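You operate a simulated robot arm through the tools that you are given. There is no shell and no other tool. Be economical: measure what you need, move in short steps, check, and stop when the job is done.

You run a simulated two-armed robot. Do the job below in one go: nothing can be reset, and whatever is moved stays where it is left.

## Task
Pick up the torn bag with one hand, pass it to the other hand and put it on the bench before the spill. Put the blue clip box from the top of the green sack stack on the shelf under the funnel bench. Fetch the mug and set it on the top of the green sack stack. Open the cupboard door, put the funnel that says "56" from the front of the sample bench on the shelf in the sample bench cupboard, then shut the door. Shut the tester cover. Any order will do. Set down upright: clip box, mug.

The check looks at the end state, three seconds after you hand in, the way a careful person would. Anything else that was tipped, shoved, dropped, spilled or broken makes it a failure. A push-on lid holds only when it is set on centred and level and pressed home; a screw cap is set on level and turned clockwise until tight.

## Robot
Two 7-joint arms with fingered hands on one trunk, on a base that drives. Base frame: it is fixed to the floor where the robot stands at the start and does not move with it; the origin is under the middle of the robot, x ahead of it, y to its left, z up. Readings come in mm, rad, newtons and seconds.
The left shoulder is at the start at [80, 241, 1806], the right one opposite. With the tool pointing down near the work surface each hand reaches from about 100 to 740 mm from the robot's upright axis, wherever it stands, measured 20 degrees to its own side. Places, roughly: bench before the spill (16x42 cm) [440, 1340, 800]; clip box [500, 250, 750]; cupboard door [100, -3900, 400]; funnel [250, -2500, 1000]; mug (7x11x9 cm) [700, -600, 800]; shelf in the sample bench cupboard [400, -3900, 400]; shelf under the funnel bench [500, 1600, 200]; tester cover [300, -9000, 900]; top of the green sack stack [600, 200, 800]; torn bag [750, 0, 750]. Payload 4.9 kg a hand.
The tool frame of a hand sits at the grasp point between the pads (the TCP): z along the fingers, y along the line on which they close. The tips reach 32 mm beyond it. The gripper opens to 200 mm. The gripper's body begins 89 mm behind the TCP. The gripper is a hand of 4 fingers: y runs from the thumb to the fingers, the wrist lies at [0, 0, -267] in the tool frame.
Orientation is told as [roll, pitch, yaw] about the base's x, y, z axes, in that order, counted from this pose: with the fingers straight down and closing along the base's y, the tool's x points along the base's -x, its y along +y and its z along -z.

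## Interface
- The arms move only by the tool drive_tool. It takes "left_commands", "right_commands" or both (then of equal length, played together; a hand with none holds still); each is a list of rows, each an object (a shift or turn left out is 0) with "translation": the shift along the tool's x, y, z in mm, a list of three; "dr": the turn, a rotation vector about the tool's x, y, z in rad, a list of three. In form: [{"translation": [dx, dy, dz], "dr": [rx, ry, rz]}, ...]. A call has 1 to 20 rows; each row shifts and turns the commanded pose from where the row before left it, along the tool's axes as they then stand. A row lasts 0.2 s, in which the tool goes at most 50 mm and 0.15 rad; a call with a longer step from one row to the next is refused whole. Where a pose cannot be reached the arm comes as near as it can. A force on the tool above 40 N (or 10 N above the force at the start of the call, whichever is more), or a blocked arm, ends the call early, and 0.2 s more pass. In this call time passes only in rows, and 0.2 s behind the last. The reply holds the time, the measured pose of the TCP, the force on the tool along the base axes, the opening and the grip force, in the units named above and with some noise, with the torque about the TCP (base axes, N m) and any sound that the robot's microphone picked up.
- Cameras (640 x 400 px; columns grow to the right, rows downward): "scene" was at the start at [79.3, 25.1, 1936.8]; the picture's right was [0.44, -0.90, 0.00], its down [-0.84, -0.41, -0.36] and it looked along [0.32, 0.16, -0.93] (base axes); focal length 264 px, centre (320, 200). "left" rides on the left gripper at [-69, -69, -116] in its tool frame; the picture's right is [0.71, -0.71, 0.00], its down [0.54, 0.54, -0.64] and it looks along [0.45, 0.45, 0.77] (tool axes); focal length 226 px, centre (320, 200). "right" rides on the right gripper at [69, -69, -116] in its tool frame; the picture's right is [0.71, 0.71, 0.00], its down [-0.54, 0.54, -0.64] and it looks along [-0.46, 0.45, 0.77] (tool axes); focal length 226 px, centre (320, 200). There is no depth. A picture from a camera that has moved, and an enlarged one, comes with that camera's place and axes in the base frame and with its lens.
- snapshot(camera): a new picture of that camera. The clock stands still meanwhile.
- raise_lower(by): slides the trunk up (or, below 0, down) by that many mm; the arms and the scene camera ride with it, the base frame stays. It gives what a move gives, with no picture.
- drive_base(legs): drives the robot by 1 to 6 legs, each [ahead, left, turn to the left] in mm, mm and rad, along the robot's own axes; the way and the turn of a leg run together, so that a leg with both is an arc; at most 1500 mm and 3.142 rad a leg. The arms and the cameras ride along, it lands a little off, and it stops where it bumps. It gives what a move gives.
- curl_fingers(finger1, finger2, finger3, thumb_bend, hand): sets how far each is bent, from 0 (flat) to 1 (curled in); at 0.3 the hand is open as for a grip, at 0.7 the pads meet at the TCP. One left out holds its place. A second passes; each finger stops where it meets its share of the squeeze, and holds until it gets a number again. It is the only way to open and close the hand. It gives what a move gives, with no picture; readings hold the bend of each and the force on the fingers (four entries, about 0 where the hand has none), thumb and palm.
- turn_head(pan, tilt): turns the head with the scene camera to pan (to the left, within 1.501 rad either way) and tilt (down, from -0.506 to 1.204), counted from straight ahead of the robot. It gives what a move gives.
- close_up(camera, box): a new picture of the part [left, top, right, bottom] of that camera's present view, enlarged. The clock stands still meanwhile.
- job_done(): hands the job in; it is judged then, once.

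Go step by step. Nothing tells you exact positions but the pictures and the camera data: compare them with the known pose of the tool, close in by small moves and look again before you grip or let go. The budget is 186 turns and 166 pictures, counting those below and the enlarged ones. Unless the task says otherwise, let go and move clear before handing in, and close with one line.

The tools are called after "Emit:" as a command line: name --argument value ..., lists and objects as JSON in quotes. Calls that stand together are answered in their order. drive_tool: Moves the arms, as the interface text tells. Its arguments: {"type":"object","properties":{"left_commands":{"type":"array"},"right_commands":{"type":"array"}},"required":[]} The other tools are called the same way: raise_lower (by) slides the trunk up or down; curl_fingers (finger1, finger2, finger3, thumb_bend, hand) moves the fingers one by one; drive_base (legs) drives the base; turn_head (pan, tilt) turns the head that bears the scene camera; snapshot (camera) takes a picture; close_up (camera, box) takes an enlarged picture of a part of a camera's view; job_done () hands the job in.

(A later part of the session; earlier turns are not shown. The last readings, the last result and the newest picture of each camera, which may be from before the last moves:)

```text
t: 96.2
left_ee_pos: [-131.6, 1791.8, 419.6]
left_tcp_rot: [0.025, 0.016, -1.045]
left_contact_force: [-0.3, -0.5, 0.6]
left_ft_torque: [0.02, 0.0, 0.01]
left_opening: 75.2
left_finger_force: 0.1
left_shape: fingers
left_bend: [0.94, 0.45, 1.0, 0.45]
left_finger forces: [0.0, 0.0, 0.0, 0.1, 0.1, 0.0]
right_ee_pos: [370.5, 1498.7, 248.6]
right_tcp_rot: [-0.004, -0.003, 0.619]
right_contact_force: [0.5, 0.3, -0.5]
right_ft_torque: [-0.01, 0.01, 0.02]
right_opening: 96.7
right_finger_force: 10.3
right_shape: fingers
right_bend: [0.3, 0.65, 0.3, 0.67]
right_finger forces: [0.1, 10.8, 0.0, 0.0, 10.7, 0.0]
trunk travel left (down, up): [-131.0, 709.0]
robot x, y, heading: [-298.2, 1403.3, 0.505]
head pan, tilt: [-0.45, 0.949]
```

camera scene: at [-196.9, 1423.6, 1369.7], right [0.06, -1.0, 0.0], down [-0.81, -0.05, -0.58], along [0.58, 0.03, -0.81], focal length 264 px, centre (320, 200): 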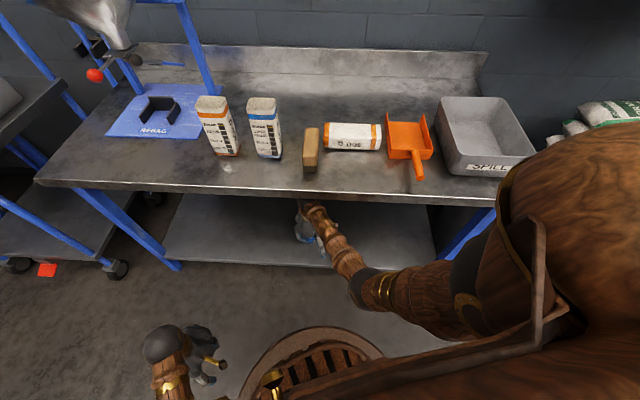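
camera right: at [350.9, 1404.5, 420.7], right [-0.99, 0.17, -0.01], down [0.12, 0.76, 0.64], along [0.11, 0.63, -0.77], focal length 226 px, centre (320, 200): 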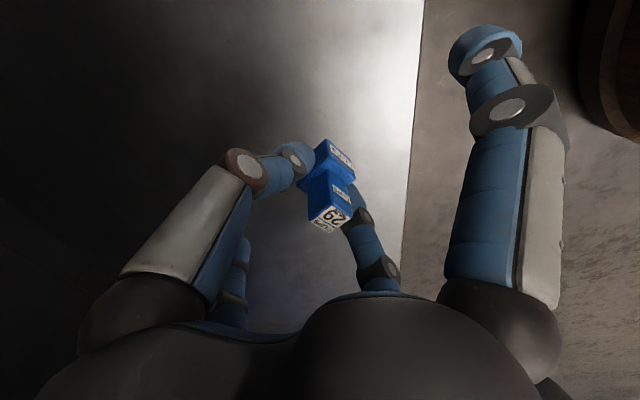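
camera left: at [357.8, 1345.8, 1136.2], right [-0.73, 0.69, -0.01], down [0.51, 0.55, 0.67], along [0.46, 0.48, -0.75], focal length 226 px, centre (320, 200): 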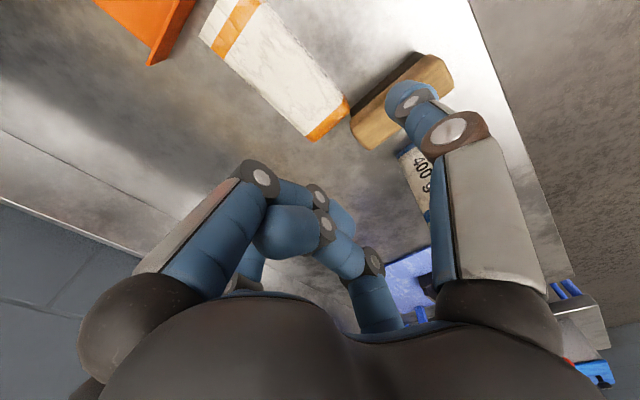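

Emit:
drive_tool --right_commands '[{"translation": [0, 0, 4]}, {"translation": [0, 0, 4]}, {"translation": [0, 0, 4]}, {"translation": [0, 0, 4]}]'

Emit:
close_up --camera "right" --box '[200, 75, 440, 225]'

```text
t: 97.2
left_ee_pos: [-129.9, 1791.9, 419.9]
left_tcp_rot: [0.026, 0.015, -1.046]
left_contact_force: [0.4, 0.0, -0.4]
left_ft_torque: [-0.03, 0.01, -0.02]
left_opening: 75.4
left_finger_force: 0.1
left_shape: fingers
left_bend: [0.94, 0.45, 1.0, 0.45]
left_finger forces: [0.1, 0.0, 0.0, 0.0, 0.1, 0.1]
right_ee_pos: [370.8, 1500.8, 233.8]
right_tcp_rot: [-0.002, -0.01, 0.616]
right_contact_force: [0.8, -0.7, 12.4]
right_ft_torque: [0.08, -0.02, 0.07]
right_opening: 96.4
right_finger_force: 12.4
right_shape: fingers
right_bend: [0.3, 0.64, 0.3, 0.67]
right_finger forces: [0.0, 11.8, 0.1, 0.0, 12.9, 0.1]
trunk travel left (down, up): [-131.0, 709.0]
robot x, y, heading: [-297.4, 1404.8, 0.504]
head pan, tilt: [-0.45, 0.949]
```

```text
2.67 times, centred on (320, 150) of right
camera zoom: at [352.9, 1405.4, 349.8], right [-0.99, 0.17, -0.01], down [0.12, 0.75, 0.65], along [0.12, 0.64, -0.76], focal length 603 px, centre (320, 333)
```

zoom: 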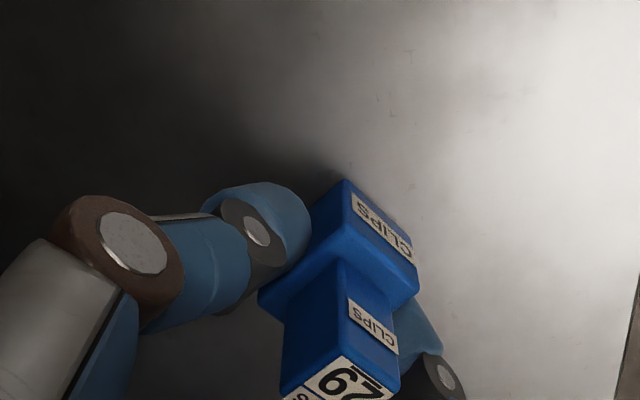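

Contact made; release and rise.

Emit:
drive_tool --right_commands '[{"translation": [0, 0, -1.5]}]'

Emit:
curl_fingers --hand "right" --finger2 0.5 --thumb_bend 0.5

Emit:
drive_tool --right_commands '[{"translation": [0, 0, -10]}, {"translation": [0, 0, -30]}, {"translation": [0, 0, -40]}]'

Emit:
close_up --camera "right" --box '[200, 75, 440, 225]'

```text
t: 97.6
left_ee_pos: [-129.9, 1790.9, 418.8]
left_tcp_rot: [0.025, 0.016, -1.044]
left_contact_force: [-0.4, 0.0, 0.5]
left_ft_torque: [0.02, 0.03, 0.01]
left_opening: 75.4
left_finger_force: 0.0
left_shape: fingers
left_bend: [0.94, 0.45, 1.0, 0.45]
left_finger forces: [0.0, 0.0, 0.1, 0.1, 0.0, 0.0]
right_ee_pos: [369.6, 1500.3, 234.2]
right_tcp_rot: [-0.005, -0.007, 0.619]
right_contact_force: [2.5, -0.8, 6.6]
right_ft_torque: [0.07, 0.0, 0.02]
right_opening: 96.4
right_finger_force: 11.6
right_shape: fingers
right_bend: [0.3, 0.65, 0.3, 0.67]
right_finger forces: [0.1, 10.5, 0.1, 0.1, 12.0, 0.0]
trunk travel left (down, up): [-131.0, 709.0]
robot x, y, heading: [-294.0, 1401.7, 0.51]
head pan, tilt: [-0.45, 0.949]
```

```text
t: 98.6
left_ee_pos: [-129.8, 1792.1, 419.2]
left_tcp_rot: [0.027, 0.017, -1.046]
left_contact_force: [0.8, -0.1, -0.2]
left_ft_torque: [-0.01, 0.01, -0.01]
left_opening: 75.2
left_finger_force: 0.1
left_shape: fingers
left_bend: [0.94, 0.45, 1.0, 0.45]
left_finger forces: [0.1, 0.1, 0.0, 0.0, 0.0, 0.0]
right_ee_pos: [369.4, 1499.9, 233.0]
right_tcp_rot: [-0.003, -0.008, 0.618]
right_contact_force: [-0.2, -0.2, -0.4]
right_ft_torque: [0.03, 0.0, 0.02]
right_opening: 110.6
right_finger_force: 0.0
right_shape: fingers
right_bend: [0.3, 0.5, 0.3, 0.5]
right_finger forces: [0.0, 0.1, 0.1, 0.0, 0.0, 0.0]
trunk travel left (down, up): [-131.0, 709.0]
robot x, y, heading: [-295.0, 1402.7, 0.501]
head pan, tilt: [-0.45, 0.949]
```

```text
t: 99.4
left_ee_pos: [-130.6, 1792.9, 418.9]
left_tcp_rot: [0.026, 0.015, -1.047]
left_contact_force: [-0.4, 0.1, -0.3]
left_ft_torque: [0.01, 0.02, 0.02]
left_opening: 75.4
left_finger_force: 0.0
left_shape: fingers
left_bend: [0.94, 0.45, 1.0, 0.45]
left_finger forces: [0.0, 0.0, 0.0, 0.0, 0.0, 0.1]
right_ee_pos: [367.0, 1500.4, 314.3]
right_tcp_rot: [-0.005, -0.007, 0.618]
right_contact_force: [-0.4, 0.0, 0.2]
right_ft_torque: [0.03, -0.03, 0.02]
right_opening: 110.6
right_finger_force: 0.1
right_shape: fingers
right_bend: [0.3, 0.5, 0.3, 0.5]
right_finger forces: [0.0, 0.0, 0.0, 0.1, 0.0, 0.1]
trunk travel left (down, up): [-131.0, 709.0]
robot x, y, heading: [-297.7, 1404.3, 0.502]
head pan, tilt: [-0.45, 0.949]
```

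```text
2.67 times, centred on (320, 150) of right
camera zoom: at [349.6, 1405.3, 431.0], right [-0.99, 0.17, -0.01], down [0.12, 0.75, 0.64], along [0.11, 0.63, -0.76], focal length 603 px, centre (320, 333)
```

zoom: 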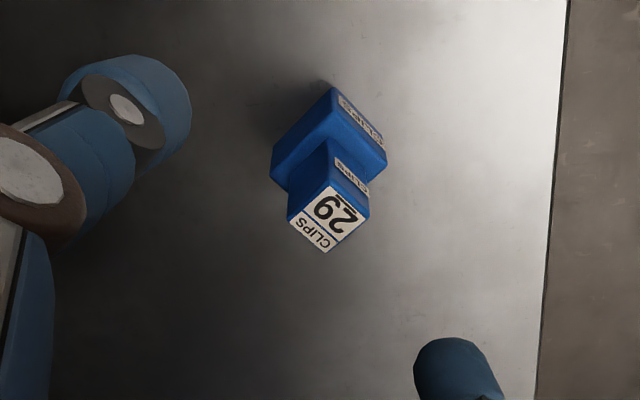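

Clip box is standing on the shelf. I'll withdraw the right hand and raise the trunk; afterwards I'll tidy the bag by standing it upright.

Emit:
drive_tool --right_commands '[{"translation": [35.4, 25.1, 0]}, {"translation": [35.4, 25.1, 0]}, {"translation": [35.4, 25.1, 0]}, {"translation": [35.4, 25.1, 0]}, {"translation": [35.4, 25.1, 0]}, {"translation": [0, 0, -45]}, {"translation": [0, 0, -45]}, {"translation": [0, 0, -45]}]'

Emit:
raise_lower --by 300

Emit:
raise_lower --by 290

Emit:
drive_tool --right_commands '[{"translation": [45, 0, 0]}, {"translation": [45, 0, 0]}, {"translation": [45, 0, 0]}, {"translation": [45, 0, 0]}]'

Emit:
drive_base --legs '[[0, 0, -0.505], [90, -250, 0]]'

Emit:
turn_head --pan 0.3 --tilt 0.9

Emit:
close_up --camera "scene" --box '[200, 180, 440, 330]'

```text
t: 101.2
left_ee_pos: [-129.8, 1792.1, 417.3]
left_tcp_rot: [0.026, 0.016, -1.047]
left_contact_force: [-0.5, 0.7, 0.2]
left_ft_torque: [0.0, 0.0, 0.02]
left_opening: 75.3
left_finger_force: 0.2
left_shape: fingers
left_bend: [0.94, 0.45, 1.0, 0.45]
left_finger forces: [0.0, 0.0, 0.0, 0.0, 0.0, 0.0]
right_ee_pos: [150.5, 1501.0, 447.8]
right_tcp_rot: [-0.004, -0.007, 0.617]
right_contact_force: [0.9, -0.1, -0.8]
right_ft_torque: [0.01, 0.0, 0.0]
right_opening: 110.6
right_finger_force: 0.1
right_shape: fingers
right_bend: [0.3, 0.5, 0.3, 0.5]
right_finger forces: [0.0, 0.1, 0.1, 0.0, 0.1, 0.0]
trunk travel left (down, up): [-131.0, 709.0]
robot x, y, heading: [-293.6, 1402.4, 0.509]
head pan, tilt: [-0.45, 0.949]
```

```text
t: 104.2
left_ee_pos: [-130.7, 1791.7, 719.0]
left_tcp_rot: [0.025, 0.015, -1.045]
left_contact_force: [-0.7, -0.6, 0.5]
left_ft_torque: [0.0, 0.01, -0.04]
left_opening: 75.3
left_finger_force: 0.0
left_shape: fingers
left_bend: [0.94, 0.45, 1.0, 0.45]
left_finger forces: [0.0, 0.0, 0.0, 0.0, 0.0, 0.1]
right_ee_pos: [149.8, 1500.5, 747.6]
right_tcp_rot: [-0.004, -0.006, 0.617]
right_contact_force: [-7.4, -0.1, -2.5]
right_ft_torque: [-0.12, 0.14, 0.44]
right_opening: 110.2
right_finger_force: 3.6
right_shape: fingers
right_bend: [0.3, 0.5, 0.33, 0.5]
right_finger forces: [0.0, 0.1, 8.0, 0.0, 0.0, 0.0]
trunk travel left (down, up): [-431.0, 409.0]
robot x, y, heading: [-294.8, 1403.5, 0.504]
head pan, tilt: [-0.45, 0.949]
```

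```text
t: 107.1
left_ee_pos: [-129.8, 1792.4, 1008.7]
left_tcp_rot: [0.026, 0.015, -1.046]
left_contact_force: [0.2, -0.4, 0.4]
left_ft_torque: [-0.01, 0.0, 0.0]
left_opening: 75.2
left_finger_force: 0.0
left_shape: fingers
left_bend: [0.94, 0.45, 1.0, 0.45]
left_finger forces: [0.0, 0.0, 0.0, 0.1, 0.0, 0.0]
right_ee_pos: [151.7, 1500.4, 1037.6]
right_tcp_rot: [-0.005, -0.007, 0.617]
right_contact_force: [-0.1, 0.2, 0.0]
right_ft_torque: [-0.02, -0.01, 0.01]
right_opening: 110.3
right_finger_force: 0.1
right_shape: fingers
right_bend: [0.3, 0.5, 0.3, 0.5]
right_finger forces: [0.1, 0.0, 0.1, 0.0, 0.0, 0.0]
trunk travel left (down, up): [-721.0, 119.0]
robot x, y, heading: [-294.3, 1401.0, 0.51]
head pan, tilt: [-0.45, 0.949]
```

```text
t: 108.1
left_ee_pos: [-131.0, 1790.0, 1010.7]
left_tcp_rot: [0.029, 0.014, -1.046]
left_contact_force: [-0.5, -1.1, 0.7]
left_ft_torque: [0.02, -0.01, -0.01]
left_opening: 75.4
left_finger_force: 0.1
left_shape: fingers
left_bend: [0.94, 0.45, 1.0, 0.45]
left_finger forces: [0.0, 0.1, 0.0, 0.0, 0.1, 0.1]
right_ee_pos: [3.9, 1395.8, 1036.9]
right_tcp_rot: [-0.004, -0.009, 0.618]
right_contact_force: [-0.4, -0.1, -0.2]
right_ft_torque: [0.02, -0.03, -0.03]
right_opening: 110.3
right_finger_force: 0.0
right_shape: fingers
right_bend: [0.3, 0.5, 0.3, 0.5]
right_finger forces: [0.1, 0.0, 0.0, 0.0, 0.0, 0.1]
trunk travel left (down, up): [-721.0, 119.0]
robot x, y, heading: [-292.7, 1404.7, 0.508]
head pan, tilt: [-0.45, 0.949]
```

```text
t: 111.4
left_ee_pos: [126.0, 1424.5, 1009.0]
left_tcp_rot: [0.027, 0.013, -1.539]
left_contact_force: [-0.5, 0.1, 0.3]
left_ft_torque: [-0.07, -0.03, -0.01]
left_opening: 75.3
left_finger_force: 0.1
left_shape: fingers
left_bend: [0.94, 0.45, 1.0, 0.45]
left_finger forces: [0.0, 0.0, 0.1, 0.0, 0.0, 0.0]
right_ee_pos: [57.1, 1013.4, 1036.2]
right_tcp_rot: [-0.005, -0.008, 0.125]
right_contact_force: [0.2, 0.9, -0.3]
right_ft_torque: [0.01, -0.01, 0.01]
right_opening: 110.5
right_finger_force: 0.0
right_shape: fingers
right_bend: [0.3, 0.5, 0.3, 0.5]
right_finger forces: [0.0, 0.0, 0.1, 0.0, 0.1, 0.1]
trunk travel left (down, up): [-721.0, 119.0]
robot x, y, heading: [-200.2, 1158.9, 0.012]
head pan, tilt: [-0.45, 0.949]
```

```text
t: 112.5
left_ee_pos: [128.0, 1423.1, 1009.8]
left_tcp_rot: [0.025, 0.014, -1.54]
left_contact_force: [-0.6, 0.7, 0.1]
left_ft_torque: [-0.03, 0.0, 0.01]
left_opening: 75.1
left_finger_force: 0.2
left_shape: fingers
left_bend: [0.94, 0.45, 1.0, 0.45]
left_finger forces: [0.0, 0.0, 0.0, 0.0, 0.0, 0.1]
right_ee_pos: [59.2, 1012.0, 1034.3]
right_tcp_rot: [-0.004, -0.007, 0.124]
right_contact_force: [0.4, -0.2, 1.2]
right_ft_torque: [-0.02, 0.0, 0.02]
right_opening: 110.3
right_finger_force: 0.1
right_shape: fingers
right_bend: [0.3, 0.5, 0.3, 0.5]
right_finger forces: [0.0, 0.0, 0.0, 0.0, 0.1, 0.0]
trunk travel left (down, up): [-721.0, 119.0]
robot x, y, heading: [-201.3, 1158.6, 0.015]
head pan, tilt: [0.3, 0.901]
```

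```text
2.67 times, centred on (320, 255) of scene
camera zoom: at [-101.5, 1183.8, 1963.4], right [0.31, -0.95, 0.0], down [-0.75, -0.24, -0.62], along [0.59, 0.19, -0.78], focal length 704 px, centre (320, 53)
```

zoom: 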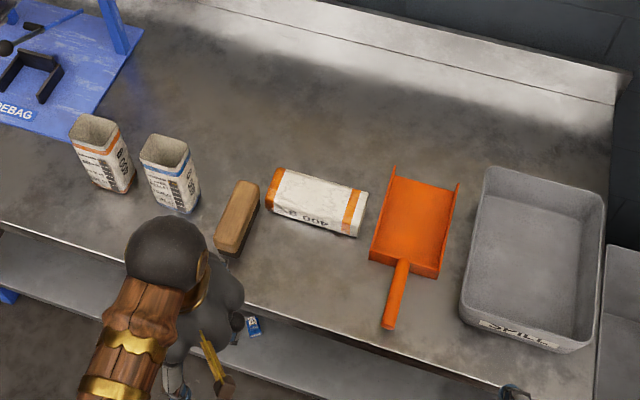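

The bag is fine on the bench; I'll regrip it near its mouth to stand it upright in the clear strip. Move the left hand above its mouth end.

Emit:
drive_tool --left_commands '[{"translation": [-16, 44, 0], "dr": [0, 0, -0.09]}, {"translation": [-20, 43, 0]}, {"translation": [-20, 43, 0]}, {"translation": [-20, 43, 0]}, {"translation": [-20, 43, 0]}, {"translation": [-20, 43, 0]}, {"translation": [-20, 42, 0]}, {"translation": [0, 0, 40]}]'

Emit:
snapshot --camera "left"

Emit:
close_up --camera "scene" --box '[200, 180, 440, 330]'

```text
t: 114.3
left_ee_pos: [444.0, 1317.8, 977.2]
left_tcp_rot: [0.028, 0.014, -1.451]
left_contact_force: [-0.2, 0.5, 0.0]
left_ft_torque: [-0.03, 0.0, 0.01]
left_opening: 75.3
left_finger_force: 0.1
left_shape: fingers
left_bend: [0.94, 0.45, 1.0, 0.45]
left_finger forces: [0.0, 0.0, 0.0, 0.0, 0.0, 0.0]
right_ee_pos: [60.2, 1011.5, 1037.0]
right_tcp_rot: [-0.004, -0.004, 0.124]
right_contact_force: [-0.1, -0.1, 0.4]
right_ft_torque: [-0.01, 0.01, -0.03]
right_opening: 110.5
right_finger_force: 0.0
right_shape: fingers
right_bend: [0.3, 0.5, 0.3, 0.5]
right_finger forces: [0.0, 0.0, 0.1, 0.0, 0.0, 0.1]
trunk travel left (down, up): [-721.0, 119.0]
robot x, y, heading: [-201.3, 1158.3, 0.015]
head pan, tilt: [0.3, 0.901]
```

```text
86 pictures are left
camera left: at [381.1, 1239.1, 1089.9], right [-0.79, 0.62, -0.01], down [0.45, 0.59, 0.66], along [0.42, 0.52, -0.75], focal length 226 px, centre (320, 200)
```

left: 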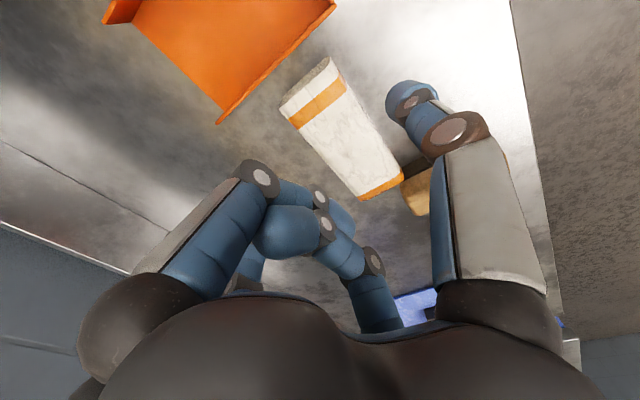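

```text
2.67 times, centred on (320, 255) of scene
camera zoom: at [-100.5, 1183.4, 1963.5], right [0.31, -0.95, 0.0], down [-0.75, -0.24, -0.62], along [0.59, 0.19, -0.78], focal length 704 px, centre (320, 53)
```

zoom: 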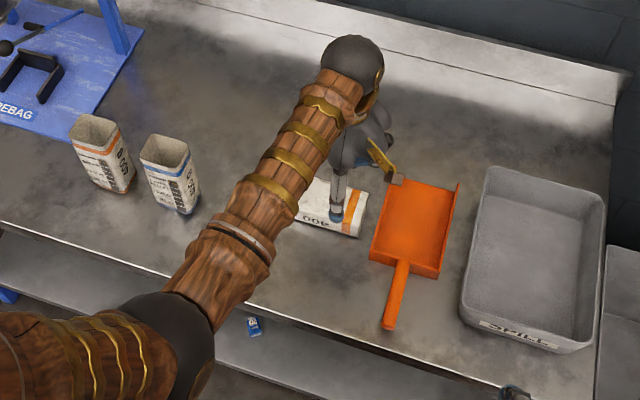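

The bag's mouth is at y≈1280; adjust slightly and descend.

Emit:
drive_tool --left_commands '[{"translation": [-8, -7, 20], "dr": [0, 0, 0.06]}, {"translation": [0, 0, 35]}, {"translation": [0, 0, 35]}, {"translation": [0, 0, 20]}, {"translation": [0, 0, 6]}]'

Emit:
snapshot --camera "left"

```text
t: 115.5
left_ee_pos: [442.0, 1312.8, 860.4]
left_tcp_rot: [0.026, 0.014, -1.507]
left_contact_force: [0.9, -0.6, 1.3]
left_ft_torque: [-0.01, -0.02, -0.04]
left_opening: 75.2
left_finger_force: 0.2
left_shape: fingers
left_bend: [0.94, 0.45, 1.0, 0.45]
left_finger forces: [0.1, 0.0, 0.0, 0.1, 0.1, 0.1]
right_ee_pos: [59.6, 1011.5, 1035.6]
right_tcp_rot: [-0.003, -0.008, 0.125]
right_contact_force: [-0.5, 0.5, 0.9]
right_ft_torque: [0.0, -0.01, -0.01]
right_opening: 110.7
right_finger_force: 0.1
right_shape: fingers
right_bend: [0.3, 0.5, 0.3, 0.5]
right_finger forces: [0.1, 0.0, 0.1, 0.1, 0.0, 0.0]
trunk travel left (down, up): [-721.0, 119.0]
robot x, y, heading: [-201.9, 1158.9, 0.014]
head pan, tilt: [0.3, 0.901]
```

```text
84 pictures are left
camera left: at [373.7, 1237.9, 973.2], right [-0.75, 0.66, -0.01], down [0.49, 0.56, 0.66], along [0.44, 0.49, -0.75], focal length 226 px, centre (320, 200)
```

left: 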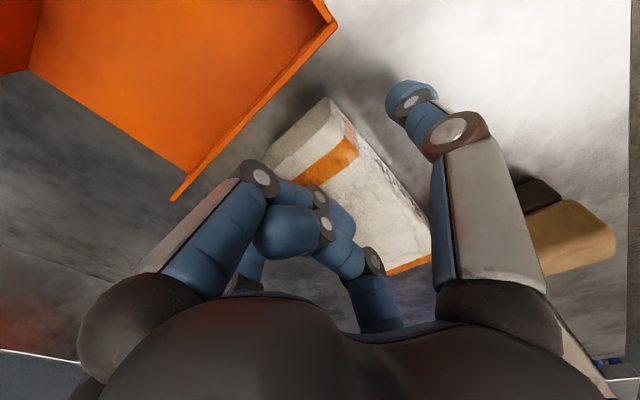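

The bag is ~17 mm nearer the robot than the hand; correct and settle down, then pinch.

Emit:
drive_tool --left_commands '[{"translation": [-10, -17, 0]}, {"translation": [0, 0, 4]}, {"translation": [0, 0, 4]}]'

Emit:
snapshot --camera "left"

```text
t: 116.3
left_ee_pos: [424.2, 1303.6, 849.7]
left_tcp_rot: [0.028, 0.013, -1.507]
left_contact_force: [0.5, -0.3, -0.2]
left_ft_torque: [0.02, 0.04, -0.04]
left_opening: 75.3
left_finger_force: 0.0
left_shape: fingers
left_bend: [0.94, 0.45, 1.0, 0.45]
left_finger forces: [0.1, 0.1, 0.0, 0.0, 0.0, 0.0]
right_ee_pos: [60.6, 1011.7, 1035.7]
right_tcp_rot: [-0.004, -0.006, 0.125]
right_contact_force: [-0.3, 0.0, -0.4]
right_ft_torque: [0.0, 0.02, -0.01]
right_opening: 110.6
right_finger_force: 0.0
right_shape: fingers
right_bend: [0.3, 0.5, 0.3, 0.5]
right_finger forces: [0.0, 0.1, 0.0, 0.0, 0.0, 0.0]
trunk travel left (down, up): [-721.0, 119.0]
robot x, y, heading: [-200.4, 1159.0, 0.015]
head pan, tilt: [0.3, 0.901]
```

```text
83 pictures are left
camera left: at [357.2, 1227.9, 964.3], right [-0.75, 0.66, -0.01], down [0.49, 0.56, 0.66], along [0.44, 0.49, -0.75], focal length 226 px, centre (320, 200)
```

left: 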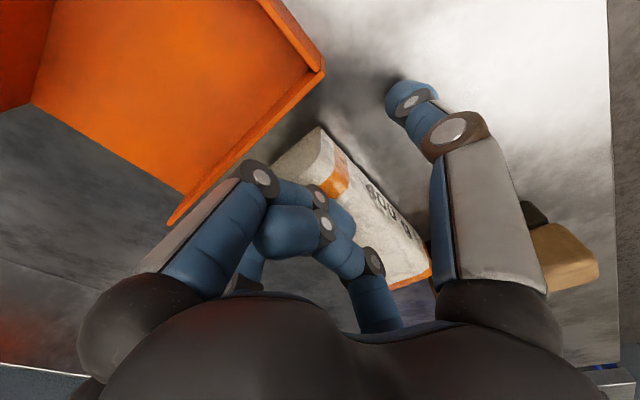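

Emit:
close_up --camera "left" --box '[200, 100, 456, 260]'

```text
2.50 times, centred on (328, 180) of left
camera zoom: at [357.2, 1227.9, 964.3], right [-0.75, 0.66, -0.01], down [0.49, 0.56, 0.66], along [0.44, 0.49, -0.75], focal length 565 px, centre (300, 250)
```

zoom: 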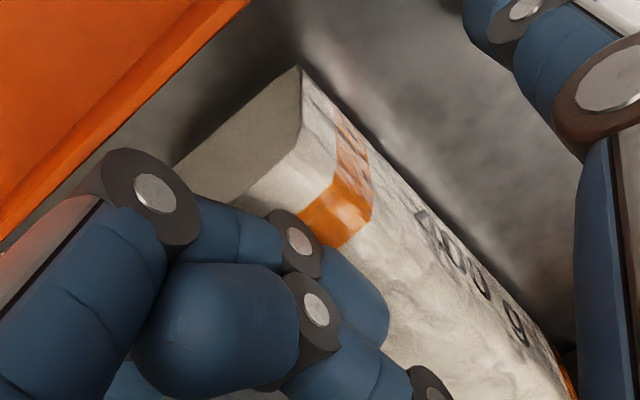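

Now clear: the bag's near face is at x≈404, mouth at y≈1280, so centre x≈438. Shift back +14 mm and pinch.

Emit:
drive_tool --left_commands '[{"translation": [4, 14, 0]}, {"translation": [0, 0, 2]}, {}]'

Emit:
curl_fingers --hand "left" --finger2 0.66 --thumb_bend 0.645

Emit:
close_up --camera "left" --box '[200, 100, 456, 260]'

```text
t: 117.1
left_ee_pos: [437.0, 1309.8, 849.4]
left_tcp_rot: [0.028, 0.013, -1.509]
left_contact_force: [0.2, 0.1, -0.6]
left_ft_torque: [0.0, 0.0, 0.0]
left_opening: 75.4
left_finger_force: 0.0
left_shape: fingers
left_bend: [0.94, 0.45, 1.0, 0.45]
left_finger forces: [0.0, 0.0, 0.0, 0.0, 0.1, 0.0]
right_ee_pos: [59.8, 1011.0, 1036.8]
right_tcp_rot: [-0.002, -0.008, 0.126]
right_contact_force: [-0.3, 0.2, -0.3]
right_ft_torque: [0.02, -0.01, 0.03]
right_opening: 110.3
right_finger_force: 0.1
right_shape: fingers
right_bend: [0.3, 0.5, 0.3, 0.5]
right_finger forces: [0.0, 0.1, 0.0, 0.0, 0.0, 0.1]
trunk travel left (down, up): [-721.0, 119.0]
robot x, y, heading: [-199.4, 1158.8, 0.016]
head pan, tilt: [0.3, 0.901]
```

```text
t: 118.1
left_ee_pos: [437.7, 1309.1, 849.3]
left_tcp_rot: [0.026, 0.015, -1.508]
left_contact_force: [0.5, 1.3, -0.6]
left_ft_torque: [-0.01, 0.01, 0.03]
left_opening: 41.5
left_finger_force: 2.9
left_shape: fingers
left_bend: [0.94, 0.64, 1.0, 0.63]
left_finger forces: [0.0, 3.0, 0.0, 0.0, 2.6, 0.0]
right_ee_pos: [60.6, 1011.1, 1035.7]
right_tcp_rot: [-0.002, -0.007, 0.125]
right_contact_force: [-0.1, -0.4, 0.2]
right_ft_torque: [0.02, 0.02, 0.0]
right_opening: 110.3
right_finger_force: 0.1
right_shape: fingers
right_bend: [0.3, 0.5, 0.3, 0.5]
right_finger forces: [0.0, 0.0, 0.0, 0.1, 0.0, 0.0]
trunk travel left (down, up): [-721.0, 119.0]
robot x, y, heading: [-201.3, 1158.2, 0.011]
head pan, tilt: [0.3, 0.901]
```

```text
2.50 times, centred on (328, 180) of left
camera zoom: at [370.3, 1233.3, 962.8], right [-0.75, 0.66, -0.01], down [0.49, 0.56, 0.66], along [0.44, 0.49, -0.75], focal length 565 px, centre (300, 250)
```

zoom: 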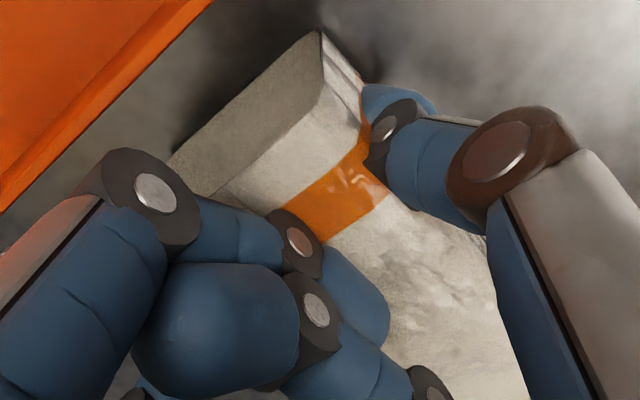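

Pinched lightly and centred; tighten and lift.

Emit:
curl_fingers --hand "left" --finger2 0.71 --thumb_bend 0.69

Emit:
drive_tool --left_commands '[{"translation": [0, 0, -10]}, {"translation": [0, 0, -30]}, {"translation": [0, 0, -45]}, {"translation": [0, 0, -45]}, {"translation": [0, 0, -45]}]'

Emit:
snapshot --camera "left"

```text
t: 119.1
left_ee_pos: [438.1, 1308.5, 848.9]
left_tcp_rot: [0.027, 0.013, -1.508]
left_contact_force: [0.6, -0.4, 1.7]
left_ft_torque: [-0.1, -0.05, -0.01]
left_opening: 40.7
left_finger_force: 12.2
left_shape: fingers
left_bend: [0.94, 0.65, 1.0, 0.65]
left_finger forces: [0.0, 10.9, 0.0, 0.0, 13.0, 0.0]
right_ee_pos: [59.3, 1010.8, 1035.7]
right_tcp_rot: [-0.003, -0.008, 0.124]
right_contact_force: [0.0, -0.7, 0.4]
right_ft_torque: [0.02, 0.0, 0.0]
right_opening: 110.2
right_finger_force: 0.1
right_shape: fingers
right_bend: [0.3, 0.5, 0.3, 0.5]
right_finger forces: [0.0, 0.0, 0.1, 0.0, 0.1, 0.1]
trunk travel left (down, up): [-721.0, 119.0]
robot x, y, heading: [-202.0, 1157.8, 0.013]
head pan, tilt: [0.3, 0.901]
```

```text
t: 120.3
left_ee_pos: [432.2, 1305.8, 1024.5]
left_tcp_rot: [0.026, 0.016, -1.509]
left_contact_force: [0.1, 0.2, -0.4]
left_ft_torque: [0.03, -0.01, 0.0]
left_opening: 39.7
left_finger_force: 11.7
left_shape: fingers
left_bend: [0.94, 0.65, 1.0, 0.65]
left_finger forces: [0.1, 11.5, 0.0, 0.0, 11.2, 0.0]
right_ee_pos: [58.5, 1011.6, 1035.9]
right_tcp_rot: [-0.003, -0.006, 0.124]
right_contact_force: [-1.4, 0.0, 0.6]
right_ft_torque: [-0.02, -0.03, -0.01]
right_opening: 110.5
right_finger_force: 0.2
right_shape: fingers
right_bend: [0.3, 0.5, 0.3, 0.5]
right_finger forces: [0.0, 0.0, 0.0, 0.0, 0.0, 0.0]
trunk travel left (down, up): [-721.0, 119.0]
robot x, y, heading: [-200.0, 1160.0, 0.012]
head pan, tilt: [0.3, 0.901]
```

```text
80 pictures are left
camera left: at [364.4, 1230.1, 1138.4], right [-0.75, 0.66, -0.01], down [0.49, 0.56, 0.67], along [0.44, 0.49, -0.75], focal length 226 px, centre (320, 200)
```

left: 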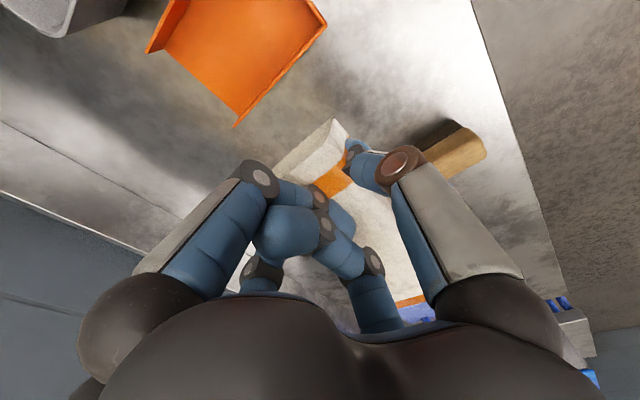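

Held level. Now yaw 90° so the bag's bottom faces me, then pitch the hand forward.

Emit:
drive_tool --left_commands '[{"dr": [0, 0, -0.1372]}, {"dr": [0, 0, -0.1372]}, {"dr": [0, 0, -0.1372]}, {"dr": [0, 0, -0.1372]}, {"dr": [0, 0, -0.1372]}, {"dr": [0, 0, -0.1372]}, {"dr": [0, 0, -0.1372]}, {"dr": [0, 0, -0.1372]}, {"dr": [0, 0, -0.1372]}, {"dr": [0, 0, -0.1372]}, {"dr": [0, 0, -0.1372]}]'

Emit:
drive_tool --left_commands '[{"dr": [0, -0.1428, 0]}, {"dr": [0, -0.1428, 0]}, {"dr": [0, -0.1428, 0]}, {"dr": [0, -0.1428, 0]}, {"dr": [0, -0.1428, 0]}, {"dr": [0, -0.1428, 0]}, {"dr": [0, -0.1428, 0]}, {"dr": [0, -0.1428, 0]}, {"dr": [0, -0.1428, 0]}, {"dr": [0, -0.1428, 0]}, {"dr": [0, -0.1428, 0]}]'

Emit:
snapshot --camera "left"

Emit:
snapshot --camera "scene"

```text
t: 122.7
left_ee_pos: [432.9, 1304.6, 1024.1]
left_tcp_rot: [0.015, -0.027, 0.002]
left_contact_force: [0.0, 0.1, 0.5]
left_ft_torque: [0.0, -0.06, -0.02]
left_opening: 39.3
left_finger_force: 11.2
left_shape: fingers
left_bend: [0.94, 0.65, 1.0, 0.65]
left_finger forces: [0.1, 11.5, 0.1, 0.0, 11.0, 0.0]
right_ee_pos: [60.7, 1010.5, 1035.8]
right_tcp_rot: [-0.003, -0.007, 0.124]
right_contact_force: [-0.1, -0.2, -0.5]
right_ft_torque: [0.01, 0.0, 0.0]
right_opening: 110.4
right_finger_force: 0.1
right_shape: fingers
right_bend: [0.3, 0.5, 0.3, 0.5]
right_finger forces: [0.1, 0.0, 0.0, 0.1, 0.0, 0.1]
trunk travel left (down, up): [-721.0, 119.0]
robot x, y, heading: [-199.1, 1157.2, 0.012]
head pan, tilt: [0.3, 0.901]
```

```text
t: 125.0
left_ee_pos: [274.0, 992.9, 1037.2]
left_tcp_rot: [1.13, -1.507, -1.845]
left_contact_force: [14.1, -1.5, 2.4]
left_ft_torque: [0.2, 0.41, -0.48]
left_opening: 39.0
left_finger_force: 10.6
left_shape: fingers
left_bend: [0.94, 0.65, 1.0, 0.66]
left_finger forces: [0.0, 11.0, 0.1, 0.0, 9.5, 0.0]
right_ee_pos: [50.7, 1026.6, 1034.8]
right_tcp_rot: [-0.017, 0.018, 0.129]
right_contact_force: [-13.4, 1.1, -1.2]
right_ft_torque: [-0.08, 0.03, 0.34]
right_opening: 110.3
right_finger_force: 0.1
right_shape: fingers
right_bend: [0.3, 0.5, 0.41, 0.5]
right_finger forces: [0.0, 0.0, 0.0, 0.0, 0.0, 0.0]
trunk travel left (down, up): [-721.0, 119.0]
robot x, y, heading: [-202.3, 1159.4, 0.017]
head pan, tilt: [0.3, 0.901]
stopped in row 11 (left hand): the arm was blocked; the commanded pose is now the measured one
```

```text
79 pictures are left
camera left: at [140.7, 1012.9, 1107.0], right [-0.45, -0.49, -0.75], down [-0.12, 0.86, -0.49], along [0.88, -0.13, -0.45], focal length 226 px, centre (320, 200)
```

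left: 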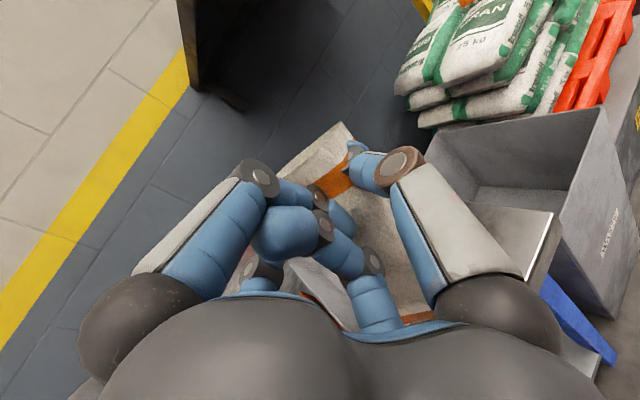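

```text
78 pictures are left
camera scene: at [-100.2, 1212.5, 1963.4], right [0.31, -0.95, 0.01], down [-0.75, -0.25, -0.62], along [0.59, 0.18, -0.79], focal length 264 px, centre (320, 200)
```

scene: 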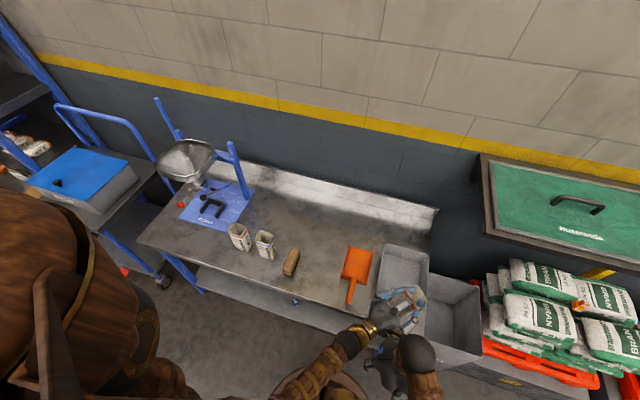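

The arm drifted right while pitching and its hand touches the right hand, but the bag is still held and upright. I'll move the right hand away, then swing the left hand back to the strip.

Emit:
drive_tool --right_commands '[{"translation": [5, -45, 0]}, {"translation": [5, -45, 0]}, {"translation": [5, -45, 0]}]'

Emit:
drive_tool --left_commands '[{"translation": [-10, 44, -12.2]}, {"translation": [-10, 44, -12.2]}, {"translation": [0, 44, -12.2]}, {"translation": [0, 44, -12.2]}]'

Emit:
snapshot --camera "scene"

Emit:
snapshot --camera "left"

```text
t: 125.3
left_ee_pos: [275.6, 988.8, 1039.5]
left_tcp_rot: [1.168, -1.499, -1.889]
left_contact_force: [13.5, -8.8, 4.4]
left_ft_torque: [0.76, 0.64, 0.74]
left_opening: 38.4
left_finger_force: 10.7
left_shape: fingers
left_bend: [0.94, 0.65, 1.0, 0.66]
left_finger forces: [0.1, 11.0, 0.1, 0.0, 9.7, 0.0]
right_ee_pos: [45.3, 1020.8, 1034.4]
right_tcp_rot: [0.0, 0.026, 0.149]
right_contact_force: [-13.6, 8.8, -3.5]
right_ft_torque: [-0.68, 0.14, 0.8]
right_opening: 110.4
right_finger_force: 0.0
right_shape: fingers
right_bend: [0.3, 0.5, 0.37, 0.5]
right_finger forces: [0.0, 0.0, 0.0, 0.0, 0.0, 0.0]
trunk travel left (down, up): [-721.0, 119.0]
robot x, y, heading: [-206.8, 1160.3, 0.012]
head pan, tilt: [0.3, 0.901]
stopped in row 1 (left hand): the force on the tool passed its limit at 71 N (the readings are from after the stop); the commanded pose is now the measured one
```

```text
t: 125.7
left_ee_pos: [280.7, 990.8, 1039.3]
left_tcp_rot: [1.032, -1.491, -1.747]
left_contact_force: [10.3, -2.0, -0.5]
left_ft_torque: [0.04, 0.09, -0.2]
left_opening: 38.9
left_finger_force: 11.2
left_shape: fingers
left_bend: [0.94, 0.65, 1.0, 0.66]
left_finger forces: [0.0, 11.4, 0.1, 0.0, 9.9, 0.0]
right_ee_pos: [43.8, 1016.4, 1031.6]
right_tcp_rot: [0.025, 0.028, 0.164]
right_contact_force: [-9.9, 3.1, -0.1]
right_ft_torque: [0.0, 0.03, 0.4]
right_opening: 110.5
right_finger_force: 0.1
right_shape: fingers
right_bend: [0.3, 0.5, 0.34, 0.5]
right_finger forces: [0.0, 0.0, 0.0, 0.0, 0.0, 0.1]
trunk travel left (down, up): [-721.0, 119.0]
robot x, y, heading: [-200.0, 1161.2, 0.012]
head pan, tilt: [0.3, 0.901]
stopped in row 1 (right hand): the force on the tool passed its limit at 54 N (the readings are from after the stop); the commanded pose is now the measured one
```

```text
77 pictures are left
camera scene: at [-97.4, 1189.9, 1963.5], right [0.31, -0.95, 0.0], down [-0.75, -0.24, -0.62], along [0.59, 0.19, -0.79], focal length 264 px, centre (320, 200)
```

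scene: 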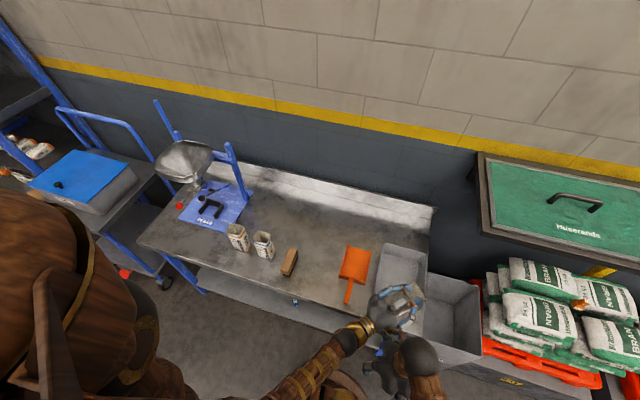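

```text
76 pictures are left
camera left: at [146.6, 1009.6, 1108.1], right [-0.45, -0.48, -0.75], down [-0.12, 0.87, -0.48], along [0.88, -0.12, -0.45], focal length 226 px, centre (320, 200)
```

left: 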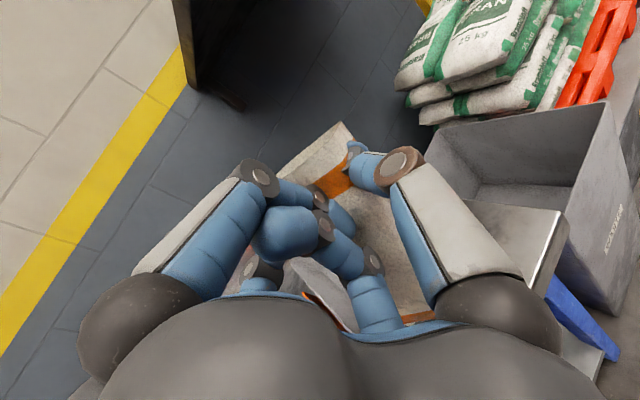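

The right hand's front finger presses the left hand; back the right hand straight away (−x) first.

Emit:
drive_tool --right_commands '[{"translation": [15, 0, 0]}, {"translation": [20, 0, 0]}, {"translation": [20, 0, 0]}]'

Emit:
curl_fingers --hand "right" --finger1 0.6 --finger3 0.6

```text
t: 126.5
left_ee_pos: [279.0, 991.1, 1037.8]
left_tcp_rot: [0.987, -1.492, -1.705]
left_contact_force: [0.0, -0.4, -0.6]
left_ft_torque: [-0.03, -0.01, -0.01]
left_opening: 38.9
left_finger_force: 10.7
left_shape: fingers
left_bend: [0.94, 0.65, 1.0, 0.66]
left_finger forces: [0.1, 11.3, 0.0, 0.0, 10.1, 0.0]
right_ee_pos: [-6.3, 1008.7, 1034.0]
right_tcp_rot: [0.022, 0.026, 0.161]
right_contact_force: [0.5, 0.1, 0.6]
right_ft_torque: [0.0, -0.01, 0.0]
right_opening: 110.4
right_finger_force: 0.2
right_shape: fingers
right_bend: [0.3, 0.5, 0.3, 0.5]
right_finger forces: [0.0, 0.0, 0.0, 0.0, 0.0, 0.0]
trunk travel left (down, up): [-721.0, 119.0]
robot x, y, heading: [-198.6, 1157.9, 0.02]
head pan, tilt: [0.3, 0.901]
```

```text
t: 127.5
left_ee_pos: [278.7, 991.5, 1037.5]
left_tcp_rot: [0.982, -1.492, -1.699]
left_contact_force: [-0.5, 0.6, -0.6]
left_ft_torque: [-0.01, 0.04, -0.03]
left_opening: 38.7
left_finger_force: 10.6
left_shape: fingers
left_bend: [0.94, 0.65, 1.0, 0.66]
left_finger forces: [0.1, 11.4, 0.0, 0.1, 10.1, 0.1]
right_ee_pos: [-6.6, 1009.5, 1032.6]
right_tcp_rot: [0.023, 0.027, 0.164]
right_contact_force: [-0.3, 0.9, -0.3]
right_ft_torque: [0.0, 0.01, -0.01]
right_opening: 54.0
right_finger_force: 0.0
right_shape: fingers
right_bend: [0.6, 0.5, 0.6, 0.5]
right_finger forces: [0.0, 0.1, 0.0, 0.0, 0.0, 0.0]
trunk travel left (down, up): [-721.0, 119.0]
robot x, y, heading: [-199.2, 1160.7, 0.017]
head pan, tilt: [0.3, 0.901]
```

Free now. Swing the left hand back over the strip.

Emit:
drive_tool --left_commands '[{"translation": [-10, 43, -12.7]}, {"translation": [-10, 43, -12.7]}, {"translation": [0, 44, -12.7]}, {"translation": [0, 44, -12.7]}, {"translation": [0, 44, -12.7]}, {"translation": [0, 44, -12.7]}, {"translation": [0, 44, -12.7]}, {"translation": [0, 44, -12.7]}]'

Emit:
snapshot --camera "scene"

Emit:
snapshot --camera "left"

```text
t: 129.2
left_ee_pos: [429.6, 1315.7, 1085.2]
left_tcp_rot: [0.999, -1.49, -1.719]
left_contact_force: [-0.3, 0.2, 0.2]
left_ft_torque: [0.01, 0.0, -0.02]
left_opening: 38.4
left_finger_force: 10.3
left_shape: fingers
left_bend: [0.94, 0.65, 1.0, 0.66]
left_finger forces: [0.1, 11.0, 0.0, 0.0, 9.9, 0.0]
right_ee_pos: [-9.3, 1006.9, 1032.9]
right_tcp_rot: [0.024, 0.025, 0.163]
right_contact_force: [0.7, 0.1, 0.6]
right_ft_torque: [-0.04, -0.01, 0.0]
right_opening: 53.6
right_finger_force: 0.0
right_shape: fingers
right_bend: [0.6, 0.5, 0.6, 0.5]
right_finger forces: [0.0, 0.0, 0.1, 0.0, 0.1, 0.0]
trunk travel left (down, up): [-721.0, 119.0]
robot x, y, heading: [-203.0, 1164.2, 0.012]
head pan, tilt: [0.3, 0.901]
```

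```text
75 pictures are left
camera scene: at [-99.6, 1188.1, 1963.3], right [0.31, -0.95, 0.0], down [-0.75, -0.24, -0.62], along [0.59, 0.19, -0.78], focal length 264 px, centre (320, 200)
```

scene: 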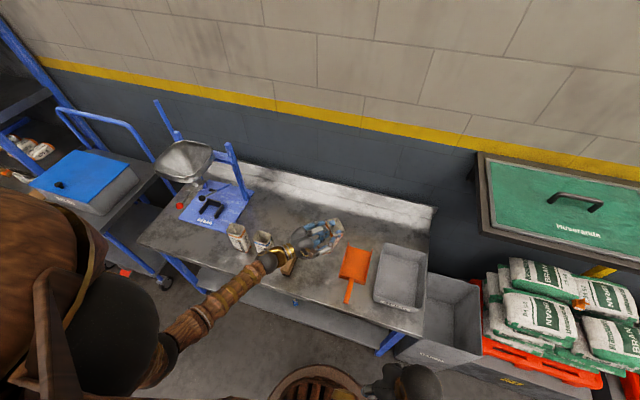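

```text
74 pictures are left
camera left: at [295.5, 1335.9, 1154.3], right [-0.46, -0.47, -0.75], down [-0.12, 0.87, -0.48], along [0.88, -0.13, -0.46], focal length 226 px, centre (320, 200)
```

left: 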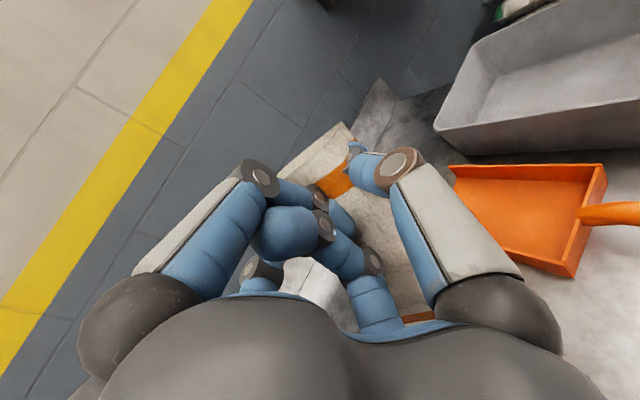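

Good; I'll level the bag, shift it a bit from the shovel, and lower partway.

Emit:
drive_tool --left_commands '[{"translation": [0, 17.5, -25.5], "dr": [0, -0.05, -0.058]}, {"translation": [35, 0, 0]}, {"translation": [35, 0, 0]}, {"translation": [35, 0, 0]}, {"translation": [20, 0, 0]}]'

Emit:
close_up --camera "scene" --box '[220, 190, 412, 310]'

Emit:
snapshot --camera "left"

```text
t: 130.4
left_ee_pos: [424.1, 1348.3, 963.0]
left_tcp_rot: [1.904, -1.558, -2.621]
left_contact_force: [0.1, 1.5, -0.1]
left_ft_torque: [0.04, 0.04, -0.14]
left_opening: 38.5
left_finger_force: 10.6
left_shape: fingers
left_bend: [0.94, 0.65, 1.0, 0.66]
left_finger forces: [0.0, 11.7, 0.0, 0.1, 10.4, 0.0]
right_ee_pos: [-9.0, 1006.0, 1033.4]
right_tcp_rot: [0.026, 0.023, 0.161]
right_contact_force: [1.3, -0.6, -0.5]
right_ft_torque: [-0.01, 0.04, -0.03]
right_opening: 53.7
right_finger_force: 0.0
right_shape: fingers
right_bend: [0.6, 0.5, 0.6, 0.5]
right_finger forces: [0.0, 0.0, 0.0, 0.0, 0.0, 0.1]
trunk travel left (down, up): [-721.0, 119.0]
robot x, y, heading: [-202.5, 1160.3, 0.014]
head pan, tilt: [0.3, 0.901]
```

```text
3.33 times, centred on (316, 250) of scene
camera zoom: at [-100.5, 1183.5, 1963.5], right [0.31, -0.95, 0.0], down [-0.75, -0.24, -0.62], along [0.59, 0.19, -0.78], focal length 880 px, centre (333, 33)
```

zoom: 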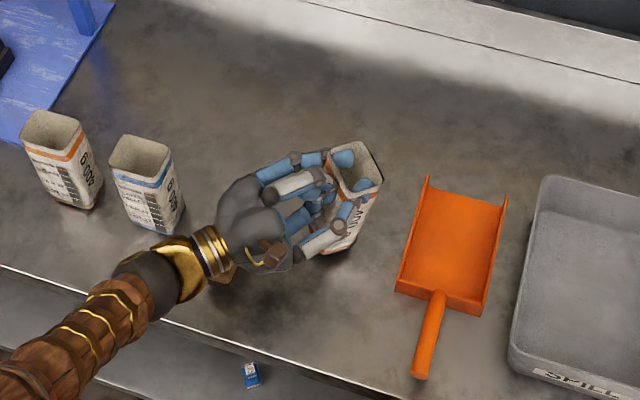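

```text
72 pictures are left
camera left: at [290.9, 1371.8, 1031.5], right [-0.46, -0.53, -0.72], down [-0.12, 0.83, -0.54], along [0.88, -0.16, -0.45], focal length 226 px, centre (320, 200)
```

left: 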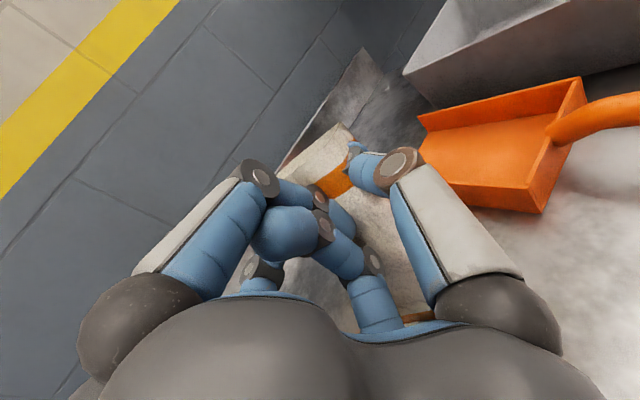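

Upright and clear of the shovel. Lower gently to contact.

Emit:
drive_tool --left_commands '[{"translation": [15, 0, 0]}, {"translation": [6, 0, 0]}, {"translation": [5, 0, 0]}, {"translation": [4, 0, 0]}]'

Emit:
close_up --camera "scene" --box '[270, 215, 366, 275]'

```text
t: 131.4
left_ee_pos: [424.8, 1347.9, 962.9]
left_tcp_rot: [2.028, -1.559, -2.746]
left_contact_force: [0.1, 0.8, -0.9]
left_ft_torque: [0.0, -0.02, -0.01]
left_opening: 38.5
left_finger_force: 11.0
left_shape: fingers
left_bend: [0.94, 0.65, 1.0, 0.66]
left_finger forces: [0.1, 11.6, 0.1, 0.0, 10.4, 0.1]
left hand out of reach, approached as far as the arm can: row 1, 2, 3, 4
right_ee_pos: [-9.4, 1005.5, 1033.3]
right_tcp_rot: [0.026, 0.023, 0.162]
right_contact_force: [-0.2, 0.8, -0.2]
right_ft_torque: [-0.02, -0.04, -0.02]
right_opening: 53.7
right_finger_force: 0.1
right_shape: fingers
right_bend: [0.6, 0.5, 0.6, 0.5]
right_finger forces: [0.0, 0.0, 0.0, 0.0, 0.0, 0.1]
trunk travel left (down, up): [-721.0, 119.0]
robot x, y, heading: [-202.1, 1160.5, 0.012]
head pan, tilt: [0.3, 0.901]
```

```text
6.67 times, centred on (318, 245) of scene
camera zoom: at [-101.3, 1185.8, 1963.4], right [0.31, -0.95, 0.0], down [-0.75, -0.24, -0.62], along [0.59, 0.19, -0.78], focal length 1760 px, centre (333, -100)
```

zoom: 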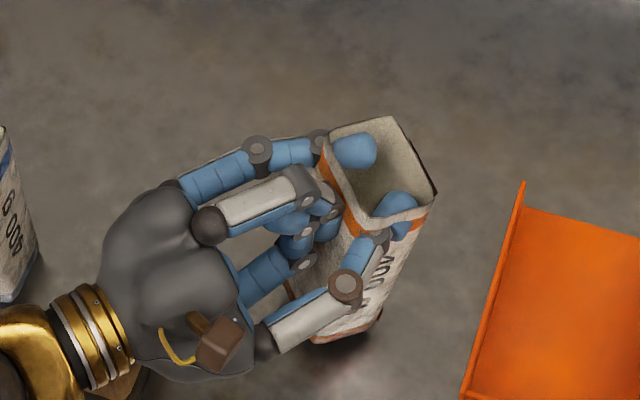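

The arm is at its limit, so I'll lower with the trunk in small steps.

Emit:
raise_lower --by -28

Emit:
close_up --camera "scene" --box '[260, 195, 388, 275]'

```text
t: 132.2
left_ee_pos: [422.4, 1348.5, 940.7]
left_tcp_rot: [2.326, -1.551, -3.038]
left_contact_force: [-1.2, 4.2, 37.8]
left_ft_torque: [-0.37, 0.48, -0.04]
left_opening: 39.4
left_finger_force: 29.4
left_shape: fingers
left_bend: [0.95, 0.65, 1.0, 0.66]
left_finger forces: [20.2, 12.0, 0.0, 0.0, 26.9, 0.1]
right_ee_pos: [-14.3, 1005.9, 1007.0]
right_tcp_rot: [0.026, 0.02, 0.161]
right_contact_force: [0.4, 0.5, -0.1]
right_ft_torque: [0.01, -0.05, 0.0]
right_opening: 54.0
right_finger_force: 0.1
right_shape: fingers
right_bend: [0.6, 0.5, 0.6, 0.5]
right_finger forces: [0.0, 0.0, 0.0, 0.0, 0.0, 0.0]
trunk travel left (down, up): [-693.0, 147.0]
robot x, y, heading: [-196.9, 1159.6, 0.013]
head pan, tilt: [0.3, 0.901]
```

```text
5.00 times, centred on (324, 235) of scene
camera zoom: at [-107.5, 1184.8, 1936.3], right [0.31, -0.95, 0.0], down [-0.74, -0.24, -0.62], along [0.59, 0.19, -0.78], focal length 1320 px, centre (300, 25)
```

zoom: 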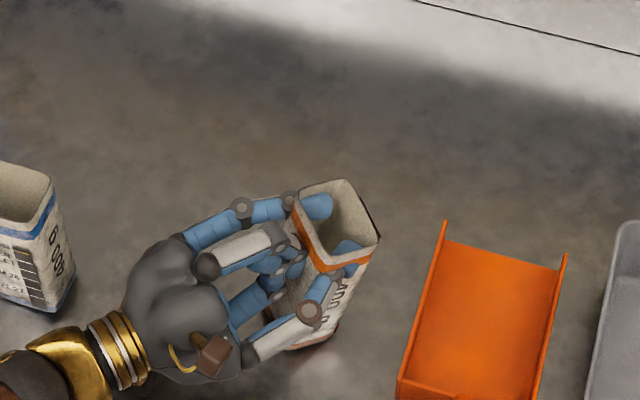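

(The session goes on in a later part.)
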